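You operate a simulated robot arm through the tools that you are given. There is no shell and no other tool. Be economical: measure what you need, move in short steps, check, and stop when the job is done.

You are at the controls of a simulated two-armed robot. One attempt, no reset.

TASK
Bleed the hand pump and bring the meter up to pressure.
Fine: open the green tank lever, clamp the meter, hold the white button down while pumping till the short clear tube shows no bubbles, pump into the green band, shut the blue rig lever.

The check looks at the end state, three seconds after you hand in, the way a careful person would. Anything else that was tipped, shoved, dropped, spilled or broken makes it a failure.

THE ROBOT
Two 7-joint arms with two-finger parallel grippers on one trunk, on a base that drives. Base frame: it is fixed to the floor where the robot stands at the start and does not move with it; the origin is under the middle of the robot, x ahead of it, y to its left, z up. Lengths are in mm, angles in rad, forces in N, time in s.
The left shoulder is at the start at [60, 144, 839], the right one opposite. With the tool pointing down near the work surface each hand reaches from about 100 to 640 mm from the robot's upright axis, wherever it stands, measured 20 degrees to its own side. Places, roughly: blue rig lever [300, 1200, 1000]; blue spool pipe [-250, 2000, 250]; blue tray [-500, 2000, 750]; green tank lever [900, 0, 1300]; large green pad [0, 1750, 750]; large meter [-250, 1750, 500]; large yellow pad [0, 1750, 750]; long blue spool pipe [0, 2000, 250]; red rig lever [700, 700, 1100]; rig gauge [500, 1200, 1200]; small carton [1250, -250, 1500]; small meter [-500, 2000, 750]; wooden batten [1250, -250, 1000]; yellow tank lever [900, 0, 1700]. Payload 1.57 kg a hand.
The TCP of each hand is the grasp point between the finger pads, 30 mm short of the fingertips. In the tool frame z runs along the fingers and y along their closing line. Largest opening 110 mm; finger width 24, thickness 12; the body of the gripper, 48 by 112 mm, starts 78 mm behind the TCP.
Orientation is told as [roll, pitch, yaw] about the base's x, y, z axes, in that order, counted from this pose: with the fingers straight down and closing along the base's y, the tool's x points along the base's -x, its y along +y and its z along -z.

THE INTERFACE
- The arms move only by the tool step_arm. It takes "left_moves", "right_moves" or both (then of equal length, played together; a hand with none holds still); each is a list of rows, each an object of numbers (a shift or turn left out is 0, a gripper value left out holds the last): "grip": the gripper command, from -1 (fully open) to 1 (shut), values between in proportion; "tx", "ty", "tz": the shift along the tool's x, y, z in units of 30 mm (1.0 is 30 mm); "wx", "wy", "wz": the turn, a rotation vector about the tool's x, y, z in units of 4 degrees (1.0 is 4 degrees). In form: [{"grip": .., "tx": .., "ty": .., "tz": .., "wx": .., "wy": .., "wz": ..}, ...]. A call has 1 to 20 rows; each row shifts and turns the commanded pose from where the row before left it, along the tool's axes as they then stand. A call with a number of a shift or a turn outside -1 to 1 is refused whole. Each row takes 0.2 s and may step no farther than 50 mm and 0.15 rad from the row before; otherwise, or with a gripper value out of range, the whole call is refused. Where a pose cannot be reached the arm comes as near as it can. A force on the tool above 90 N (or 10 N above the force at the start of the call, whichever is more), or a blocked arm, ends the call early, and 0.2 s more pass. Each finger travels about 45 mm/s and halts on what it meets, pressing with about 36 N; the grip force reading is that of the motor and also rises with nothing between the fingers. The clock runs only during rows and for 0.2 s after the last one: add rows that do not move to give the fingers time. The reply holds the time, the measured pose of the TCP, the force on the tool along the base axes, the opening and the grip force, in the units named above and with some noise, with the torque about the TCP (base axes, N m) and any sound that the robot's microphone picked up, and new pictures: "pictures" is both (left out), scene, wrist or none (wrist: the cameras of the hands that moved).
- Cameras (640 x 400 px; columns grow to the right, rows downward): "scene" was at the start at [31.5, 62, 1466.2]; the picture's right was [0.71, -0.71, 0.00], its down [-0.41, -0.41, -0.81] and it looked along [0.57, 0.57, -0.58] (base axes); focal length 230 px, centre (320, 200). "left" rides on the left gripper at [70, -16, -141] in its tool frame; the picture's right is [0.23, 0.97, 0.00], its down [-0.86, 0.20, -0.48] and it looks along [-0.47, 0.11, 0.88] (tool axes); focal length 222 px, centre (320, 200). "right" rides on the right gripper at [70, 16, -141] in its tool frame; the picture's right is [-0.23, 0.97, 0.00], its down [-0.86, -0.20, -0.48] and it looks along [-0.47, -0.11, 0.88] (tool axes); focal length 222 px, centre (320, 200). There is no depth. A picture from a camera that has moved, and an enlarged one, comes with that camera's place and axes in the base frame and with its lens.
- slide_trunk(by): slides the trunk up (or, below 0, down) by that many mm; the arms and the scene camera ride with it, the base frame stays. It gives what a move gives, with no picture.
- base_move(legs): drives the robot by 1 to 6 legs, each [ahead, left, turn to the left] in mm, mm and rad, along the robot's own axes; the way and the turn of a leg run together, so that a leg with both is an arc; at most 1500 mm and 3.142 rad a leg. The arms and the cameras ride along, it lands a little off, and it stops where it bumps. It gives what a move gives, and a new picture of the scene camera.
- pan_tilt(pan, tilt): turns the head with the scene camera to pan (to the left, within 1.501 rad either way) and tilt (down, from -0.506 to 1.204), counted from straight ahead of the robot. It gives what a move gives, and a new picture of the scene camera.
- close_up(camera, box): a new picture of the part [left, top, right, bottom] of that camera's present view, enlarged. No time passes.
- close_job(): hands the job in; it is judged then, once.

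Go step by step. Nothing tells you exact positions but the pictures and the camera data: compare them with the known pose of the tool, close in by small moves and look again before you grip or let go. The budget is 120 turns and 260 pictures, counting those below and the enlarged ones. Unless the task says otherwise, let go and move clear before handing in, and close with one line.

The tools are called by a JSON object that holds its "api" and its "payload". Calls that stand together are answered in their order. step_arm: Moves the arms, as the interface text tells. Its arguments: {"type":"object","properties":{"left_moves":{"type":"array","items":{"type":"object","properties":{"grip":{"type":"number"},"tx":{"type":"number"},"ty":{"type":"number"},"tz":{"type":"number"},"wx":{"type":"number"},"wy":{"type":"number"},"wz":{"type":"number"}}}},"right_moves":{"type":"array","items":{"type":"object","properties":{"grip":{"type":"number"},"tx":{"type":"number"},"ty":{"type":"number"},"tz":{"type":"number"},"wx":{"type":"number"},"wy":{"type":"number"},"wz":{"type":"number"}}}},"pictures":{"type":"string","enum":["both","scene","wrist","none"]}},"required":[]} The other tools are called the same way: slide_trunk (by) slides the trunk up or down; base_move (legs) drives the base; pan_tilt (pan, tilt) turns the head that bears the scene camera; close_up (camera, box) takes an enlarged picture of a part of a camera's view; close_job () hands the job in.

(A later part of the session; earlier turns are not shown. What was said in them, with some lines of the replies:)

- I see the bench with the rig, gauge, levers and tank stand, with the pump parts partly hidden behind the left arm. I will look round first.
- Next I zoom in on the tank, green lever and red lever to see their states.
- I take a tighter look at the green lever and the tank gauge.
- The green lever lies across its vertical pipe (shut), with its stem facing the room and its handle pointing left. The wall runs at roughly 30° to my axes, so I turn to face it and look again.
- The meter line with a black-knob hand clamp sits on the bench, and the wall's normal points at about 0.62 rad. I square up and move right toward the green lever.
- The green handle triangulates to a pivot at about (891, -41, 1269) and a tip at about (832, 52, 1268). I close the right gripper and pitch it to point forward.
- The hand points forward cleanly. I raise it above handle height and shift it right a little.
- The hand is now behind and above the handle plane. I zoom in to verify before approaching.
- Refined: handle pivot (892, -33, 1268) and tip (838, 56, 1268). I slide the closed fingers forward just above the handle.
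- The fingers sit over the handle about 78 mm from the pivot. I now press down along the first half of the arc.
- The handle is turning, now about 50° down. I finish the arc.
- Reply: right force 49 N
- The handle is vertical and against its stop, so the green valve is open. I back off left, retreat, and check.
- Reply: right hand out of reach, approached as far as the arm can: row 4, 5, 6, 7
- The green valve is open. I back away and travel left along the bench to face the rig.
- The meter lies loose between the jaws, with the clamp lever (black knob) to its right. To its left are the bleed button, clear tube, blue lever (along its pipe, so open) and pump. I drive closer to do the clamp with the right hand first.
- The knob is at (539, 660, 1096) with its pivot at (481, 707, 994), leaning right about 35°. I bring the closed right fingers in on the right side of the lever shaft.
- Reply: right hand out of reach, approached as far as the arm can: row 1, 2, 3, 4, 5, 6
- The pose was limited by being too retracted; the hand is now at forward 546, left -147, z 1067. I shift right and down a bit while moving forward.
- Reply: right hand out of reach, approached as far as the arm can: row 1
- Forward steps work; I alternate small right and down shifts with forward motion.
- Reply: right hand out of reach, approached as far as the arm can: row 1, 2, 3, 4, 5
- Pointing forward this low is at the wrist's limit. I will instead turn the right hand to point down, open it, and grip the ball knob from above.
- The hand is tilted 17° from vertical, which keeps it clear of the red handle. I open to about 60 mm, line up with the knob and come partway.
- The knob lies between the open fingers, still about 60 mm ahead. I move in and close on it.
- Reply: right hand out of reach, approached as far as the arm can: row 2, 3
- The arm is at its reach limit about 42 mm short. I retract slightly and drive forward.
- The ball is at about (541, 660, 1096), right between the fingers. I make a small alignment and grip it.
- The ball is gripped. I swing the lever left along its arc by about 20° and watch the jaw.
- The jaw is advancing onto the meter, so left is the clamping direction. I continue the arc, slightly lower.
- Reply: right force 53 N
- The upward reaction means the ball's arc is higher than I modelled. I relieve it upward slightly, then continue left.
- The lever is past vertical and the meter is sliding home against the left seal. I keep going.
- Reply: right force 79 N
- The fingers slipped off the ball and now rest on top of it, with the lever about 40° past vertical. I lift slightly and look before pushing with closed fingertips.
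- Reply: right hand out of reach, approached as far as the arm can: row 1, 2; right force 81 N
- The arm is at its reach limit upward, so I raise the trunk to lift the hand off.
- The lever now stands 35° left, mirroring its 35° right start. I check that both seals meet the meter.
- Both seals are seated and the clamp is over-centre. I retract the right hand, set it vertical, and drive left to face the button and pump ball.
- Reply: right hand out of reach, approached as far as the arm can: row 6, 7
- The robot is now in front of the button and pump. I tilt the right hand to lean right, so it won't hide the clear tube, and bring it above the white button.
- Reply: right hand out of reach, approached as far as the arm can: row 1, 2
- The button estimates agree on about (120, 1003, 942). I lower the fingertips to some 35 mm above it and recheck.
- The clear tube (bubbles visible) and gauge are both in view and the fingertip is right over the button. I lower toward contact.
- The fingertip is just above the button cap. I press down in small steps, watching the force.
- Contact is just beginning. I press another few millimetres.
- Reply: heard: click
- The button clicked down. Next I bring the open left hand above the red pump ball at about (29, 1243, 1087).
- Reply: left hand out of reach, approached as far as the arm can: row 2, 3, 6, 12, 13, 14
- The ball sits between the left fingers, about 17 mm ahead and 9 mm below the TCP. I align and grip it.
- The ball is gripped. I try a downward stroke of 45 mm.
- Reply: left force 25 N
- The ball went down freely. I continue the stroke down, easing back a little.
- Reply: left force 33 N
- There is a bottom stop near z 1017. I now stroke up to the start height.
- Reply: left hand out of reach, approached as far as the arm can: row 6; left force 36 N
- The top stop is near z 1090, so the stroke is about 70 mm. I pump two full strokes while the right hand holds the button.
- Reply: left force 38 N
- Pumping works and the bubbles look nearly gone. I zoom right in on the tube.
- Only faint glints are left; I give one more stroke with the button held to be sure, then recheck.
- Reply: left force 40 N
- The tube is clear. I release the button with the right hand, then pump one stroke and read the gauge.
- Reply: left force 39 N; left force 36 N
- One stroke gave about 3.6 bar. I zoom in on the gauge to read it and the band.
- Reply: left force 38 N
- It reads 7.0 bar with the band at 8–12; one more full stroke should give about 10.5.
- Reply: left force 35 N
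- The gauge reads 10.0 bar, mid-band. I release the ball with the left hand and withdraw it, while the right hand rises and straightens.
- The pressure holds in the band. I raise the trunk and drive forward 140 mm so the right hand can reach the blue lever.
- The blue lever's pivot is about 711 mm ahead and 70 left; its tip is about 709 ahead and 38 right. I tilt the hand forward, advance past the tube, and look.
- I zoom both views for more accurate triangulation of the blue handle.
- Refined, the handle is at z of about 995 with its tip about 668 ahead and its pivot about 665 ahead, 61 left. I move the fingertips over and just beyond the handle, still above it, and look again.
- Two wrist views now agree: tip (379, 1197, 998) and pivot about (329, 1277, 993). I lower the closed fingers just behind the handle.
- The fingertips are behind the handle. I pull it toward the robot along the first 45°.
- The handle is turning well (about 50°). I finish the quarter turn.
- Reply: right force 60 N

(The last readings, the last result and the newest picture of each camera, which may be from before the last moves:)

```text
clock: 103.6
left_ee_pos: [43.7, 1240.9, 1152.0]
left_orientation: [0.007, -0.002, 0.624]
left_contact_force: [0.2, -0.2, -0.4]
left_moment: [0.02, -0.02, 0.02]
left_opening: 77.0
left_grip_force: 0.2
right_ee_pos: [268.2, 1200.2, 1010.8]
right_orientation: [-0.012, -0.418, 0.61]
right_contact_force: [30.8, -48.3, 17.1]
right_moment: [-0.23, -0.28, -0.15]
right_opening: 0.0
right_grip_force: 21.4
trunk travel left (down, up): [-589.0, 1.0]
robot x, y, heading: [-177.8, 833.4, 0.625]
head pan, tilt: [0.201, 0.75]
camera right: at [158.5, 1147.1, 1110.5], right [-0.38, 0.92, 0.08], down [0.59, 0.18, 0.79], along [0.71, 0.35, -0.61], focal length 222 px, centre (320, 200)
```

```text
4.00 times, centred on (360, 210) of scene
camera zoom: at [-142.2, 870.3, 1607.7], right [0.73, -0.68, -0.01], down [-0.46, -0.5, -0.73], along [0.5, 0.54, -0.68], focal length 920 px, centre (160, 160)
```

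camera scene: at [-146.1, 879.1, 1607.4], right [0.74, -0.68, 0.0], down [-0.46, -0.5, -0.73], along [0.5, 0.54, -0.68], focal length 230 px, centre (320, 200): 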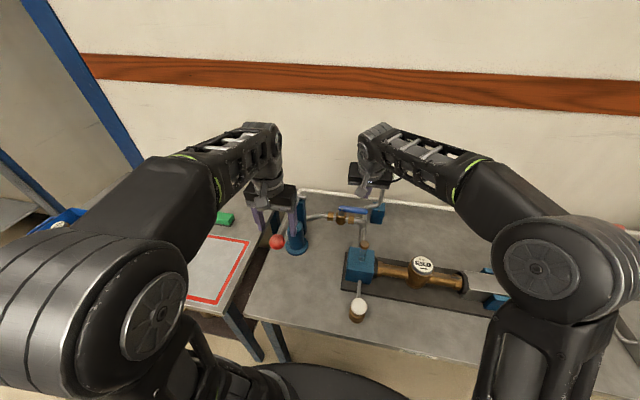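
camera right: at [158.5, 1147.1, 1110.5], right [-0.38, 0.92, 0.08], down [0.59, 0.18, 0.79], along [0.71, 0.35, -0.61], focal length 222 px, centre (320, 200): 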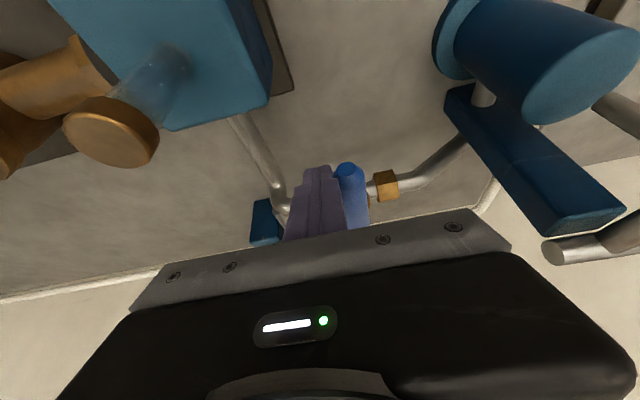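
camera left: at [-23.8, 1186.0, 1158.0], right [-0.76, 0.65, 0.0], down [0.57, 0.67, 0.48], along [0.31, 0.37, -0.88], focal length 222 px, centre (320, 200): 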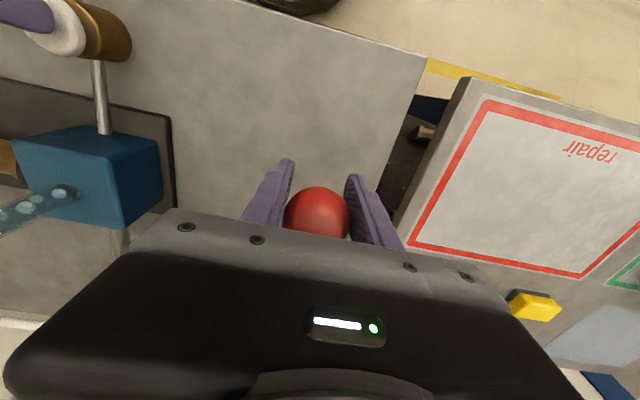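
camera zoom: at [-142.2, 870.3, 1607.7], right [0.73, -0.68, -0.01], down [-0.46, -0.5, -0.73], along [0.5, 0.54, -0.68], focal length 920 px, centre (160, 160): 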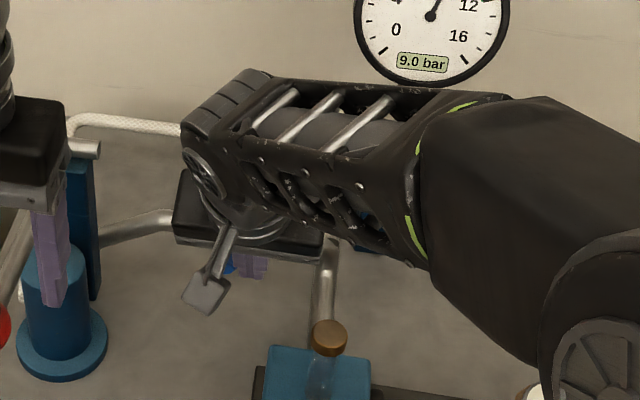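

The lever has reached its stop, and the gauge reads 9.0 bar. I back the fingers off to the right, lift clear, and watch whether the pressure holds.

{"api": "step_arm", "payload": {"right_moves": [{"ty": -0.6}, {"ty": -0.4}, {"tz": -0.7, "tx": -0.3}, {"tz": -0.7, "tx": -0.3}, {"tz": -0.7, "tx": -0.3}, {"tz": -0.7, "tx": -0.1}, {"tz": -0.7}, {}, {}], "pictures": "scene"}}

{"api": "close_up", "payload": {"camera": "scene", "box": [310, 120, 430, 260]}}

```text
clock: 105.6
left_ee_pos: [40.2, 1248.0, 1148.0]
left_orientation: [0.0, -0.001, 0.624]
left_contact_force: [0.3, -0.5, -0.7]
left_moment: [-0.03, 0.0, 0.0]
left_opening: 76.8
left_grip_force: 0.1
right_ee_pos: [262.6, 1179.1, 1119.5]
right_orientation: [0.001, -0.419, 0.624]
right_contact_force: [-0.1, 0.3, -0.5]
right_moment: [0.01, 0.02, 0.02]
right_opening: 0.1
right_grip_force: 21.3
trunk travel left (down, up): [-589.0, 1.0]
robot x, y, heading: [-181.7, 834.6, 0.624]
head pan, tilt: [0.201, 0.75]
camera scene: at [-146.1, 879.1, 1607.4], right [0.74, -0.68, 0.0], down [-0.46, -0.5, -0.73], along [0.5, 0.54, -0.68], focal length 230 px, centre (320, 200)
```

scene: 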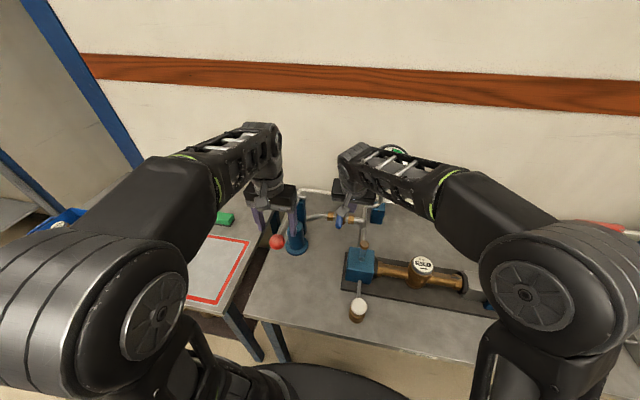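

```text
2.86 times, centred on (370, 190) of scene
camera zoom: at [-146.1, 879.1, 1607.4], right [0.74, -0.68, 0.0], down [-0.46, -0.5, -0.73], along [0.5, 0.54, -0.68], focal length 657 px, centre (177, 229)
```

zoom: 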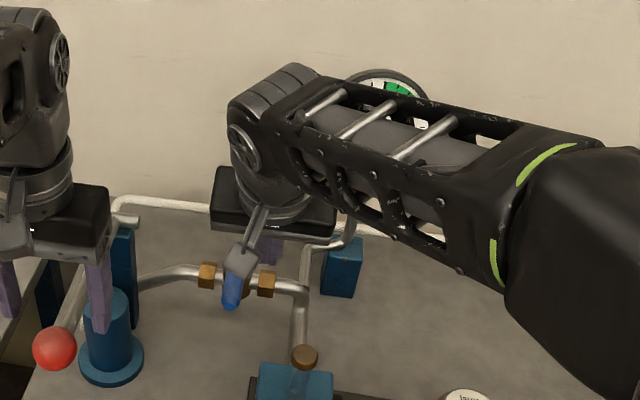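

The blue lever is now across its pipe. I back the robot away to see the gauge.

{"api": "base_move", "payload": {"legs": [[-350, 0, 0]]}}

{"api": "close_up", "payload": {"camera": "scene", "box": [240, 60, 480, 240]}}

```text
clock: 107.8
left_ee_pos: [-233.6, 1049.1, 1148.8]
left_orientation: [0.0, -0.001, 0.625]
left_contact_force: [-0.8, -0.1, 0.0]
left_moment: [0.0, -0.02, 0.02]
left_opening: 77.1
left_grip_force: 0.0
right_ee_pos: [-11.4, 980.8, 1120.0]
right_orientation: [0.001, -0.42, 0.622]
right_contact_force: [-0.2, -0.3, 0.0]
right_moment: [0.02, -0.02, 0.01]
right_opening: 0.0
right_grip_force: 21.5
trunk travel left (down, up): [-589.0, 1.0]
robot x, y, heading: [-453.5, 638.3, 0.625]
head pan, tilt: [0.201, 0.75]
camera scene: at [-420.2, 681.5, 1607.4], right [0.73, -0.68, 0.0], down [-0.46, -0.5, -0.73], along [0.5, 0.54, -0.68], focal length 230 px, centre (320, 200)
```

scene: 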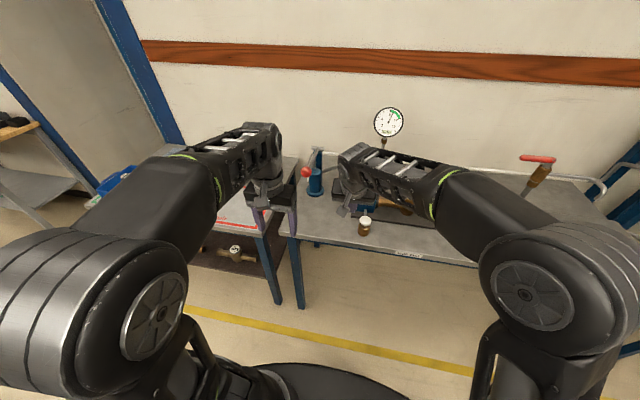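

```text
2.22 times, centred on (360, 150) of scene
camera zoom: at [-420.2, 681.5, 1607.4], right [0.73, -0.68, 0.0], down [-0.46, -0.5, -0.73], along [0.5, 0.54, -0.68], focal length 511 px, centre (231, 311)
```

zoom: 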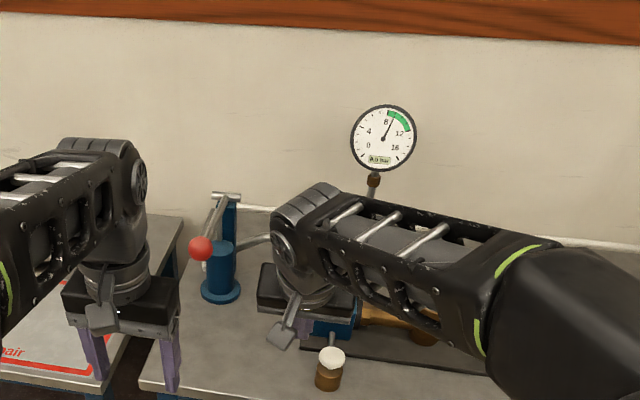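

I read the gauge closely now and again a few seconds later.

{"api": "close_up", "payload": {"camera": "scene", "box": [370, 100, 408, 140]}}

{"api": "step_arm", "payload": {"right_moves": [{"tz": -0.3}, {"tz": -0.3}, {}, {}, {}, {}, {}, {}, {}, {}, {}, {}, {}, {}, {}, {}, {}, {}, {}, {}], "pictures": "none"}}

{"api": "close_up", "payload": {"camera": "scene", "box": [370, 100, 408, 140]}}

```text
10.00 times, centred on (389, 120) of scene
camera zoom: at [-420.2, 681.5, 1607.4], right [0.73, -0.68, 0.0], down [-0.46, -0.5, -0.73], along [0.5, 0.54, -0.68], focal length 2300 px, centre (-370, 1000)
```

zoom: 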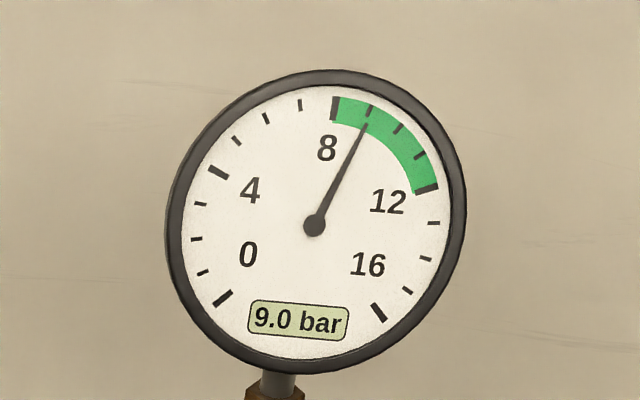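

```text
clock: 112.0
left_ee_pos: [-232.9, 1050.6, 1148.7]
left_orientation: [0.0, 0.001, 0.625]
left_contact_force: [-0.1, 0.1, 0.1]
left_moment: [-0.03, -0.01, 0.01]
left_opening: 77.1
left_grip_force: 0.0
right_ee_pos: [-15.5, 976.8, 1137.2]
right_orientation: [0.001, -0.419, 0.622]
right_contact_force: [-0.5, -0.3, -0.8]
right_moment: [0.0, -0.04, -0.02]
right_opening: 0.0
right_grip_force: 21.3
trunk travel left (down, up): [-589.0, 1.0]
robot x, y, heading: [-455.3, 640.1, 0.622]
head pan, tilt: [0.201, 0.75]
```

```text
10.00 times, centred on (389, 120) of scene
camera zoom: at [-419.3, 682.2, 1607.4], right [0.73, -0.68, 0.0], down [-0.46, -0.5, -0.73], along [0.5, 0.54, -0.68], focal length 2300 px, centre (-370, 1000)
```

zoom: 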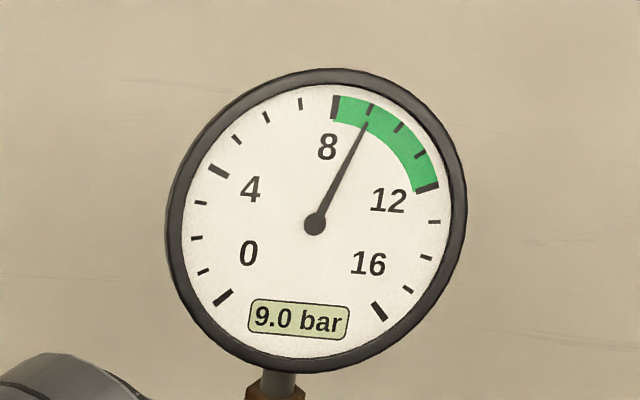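

The pressure holds steady at 9.0 bar. One last look over the whole rig from further back.

{"api": "base_move", "payload": {"legs": [[-200, -350, 0]]}}

{"api": "pan_tilt", "payload": {"pan": 0.2, "tilt": 0.5}}

{"api": "close_up", "payload": {"camera": "scene", "box": [200, 100, 440, 250]}}

```text
clock: 114.5
left_ee_pos: [-194.6, 662.7, 1149.2]
left_orientation: [-0.001, 0.0, 0.637]
left_contact_force: [0.6, -0.1, 0.5]
left_moment: [0.02, 0.01, 0.01]
left_opening: 77.0
left_grip_force: 0.1
right_ee_pos: [22.7, 590.7, 1137.3]
right_orientation: [0.002, -0.419, 0.633]
right_contact_force: [-1.0, -0.7, -0.3]
right_moment: [0.01, 0.02, -0.03]
right_opening: 0.0
right_grip_force: 21.2
trunk travel left (down, up): [-589.0, 1.0]
robot x, y, heading: [-409.9, 248.5, 0.633]
head pan, tilt: [0.201, 0.75]
camera scene: at [-377.8, 291.1, 1607.4], right [0.74, -0.67, 0.0], down [-0.46, -0.51, -0.73], along [0.49, 0.54, -0.68], focal length 230 px, centre (320, 200)
```

scene: 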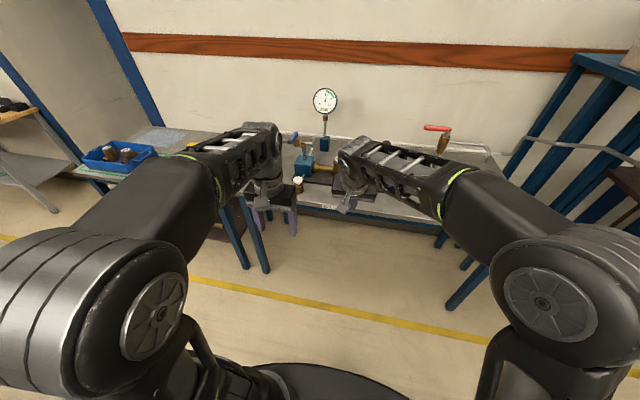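

```text
clock: 115.3
left_ee_pos: [-195.6, 663.1, 1149.6]
left_orientation: [-0.001, 0.001, 0.637]
left_contact_force: [-0.8, -0.7, -0.4]
left_moment: [-0.03, 0.01, 0.01]
left_opening: 77.0
left_grip_force: 0.0
right_ee_pos: [21.8, 591.0, 1136.2]
right_orientation: [0.001, -0.419, 0.636]
right_contact_force: [-0.6, 0.7, 0.3]
right_moment: [0.02, 0.02, 0.05]
right_opening: 0.0
right_grip_force: 21.2
trunk travel left (down, up): [-589.0, 1.0]
robot x, y, heading: [-411.7, 248.8, 0.638]
head pan, tilt: [0.201, 0.499]
camera scene: at [-372.5, 298.2, 1629.3], right [0.74, -0.67, 0.0], down [-0.32, -0.36, -0.88], along [0.59, 0.65, -0.48], focal length 230 px, centre (320, 200)
```

scene: 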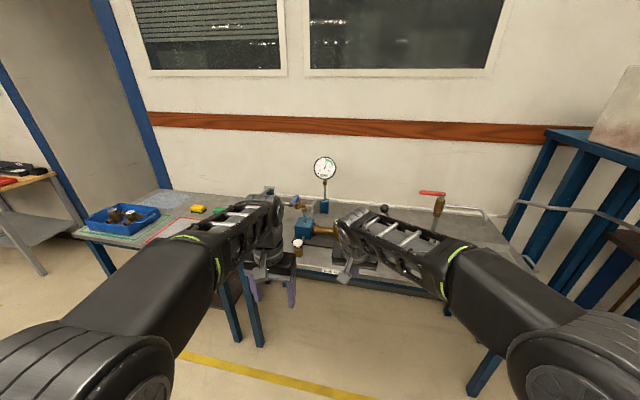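

```text
2.67 times, centred on (320, 175) of scene
camera zoom: at [-372.5, 298.2, 1629.3], right [0.74, -0.67, 0.0], down [-0.32, -0.36, -0.88], along [0.59, 0.65, -0.48], focal length 613 px, centre (320, 267)
```

zoom: 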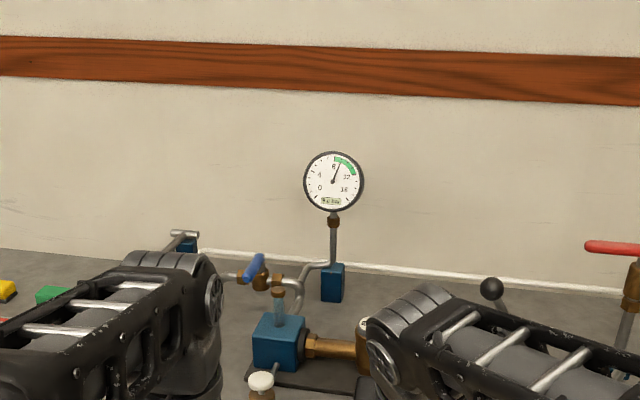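

Everything is in its end state: green lever open, meter clamped, tube clear, gauge steady at 9.0 bar, blue lever shut, and both hands clear. I hand in now.

{"api": "close_job", "payload": {}}

```text
The job is handed in.
```

The pump is bled and the meter is up to pressure: the gauge held steady at 9.0 bar, inside the green 8–12 band, with the blue rig lever shut.
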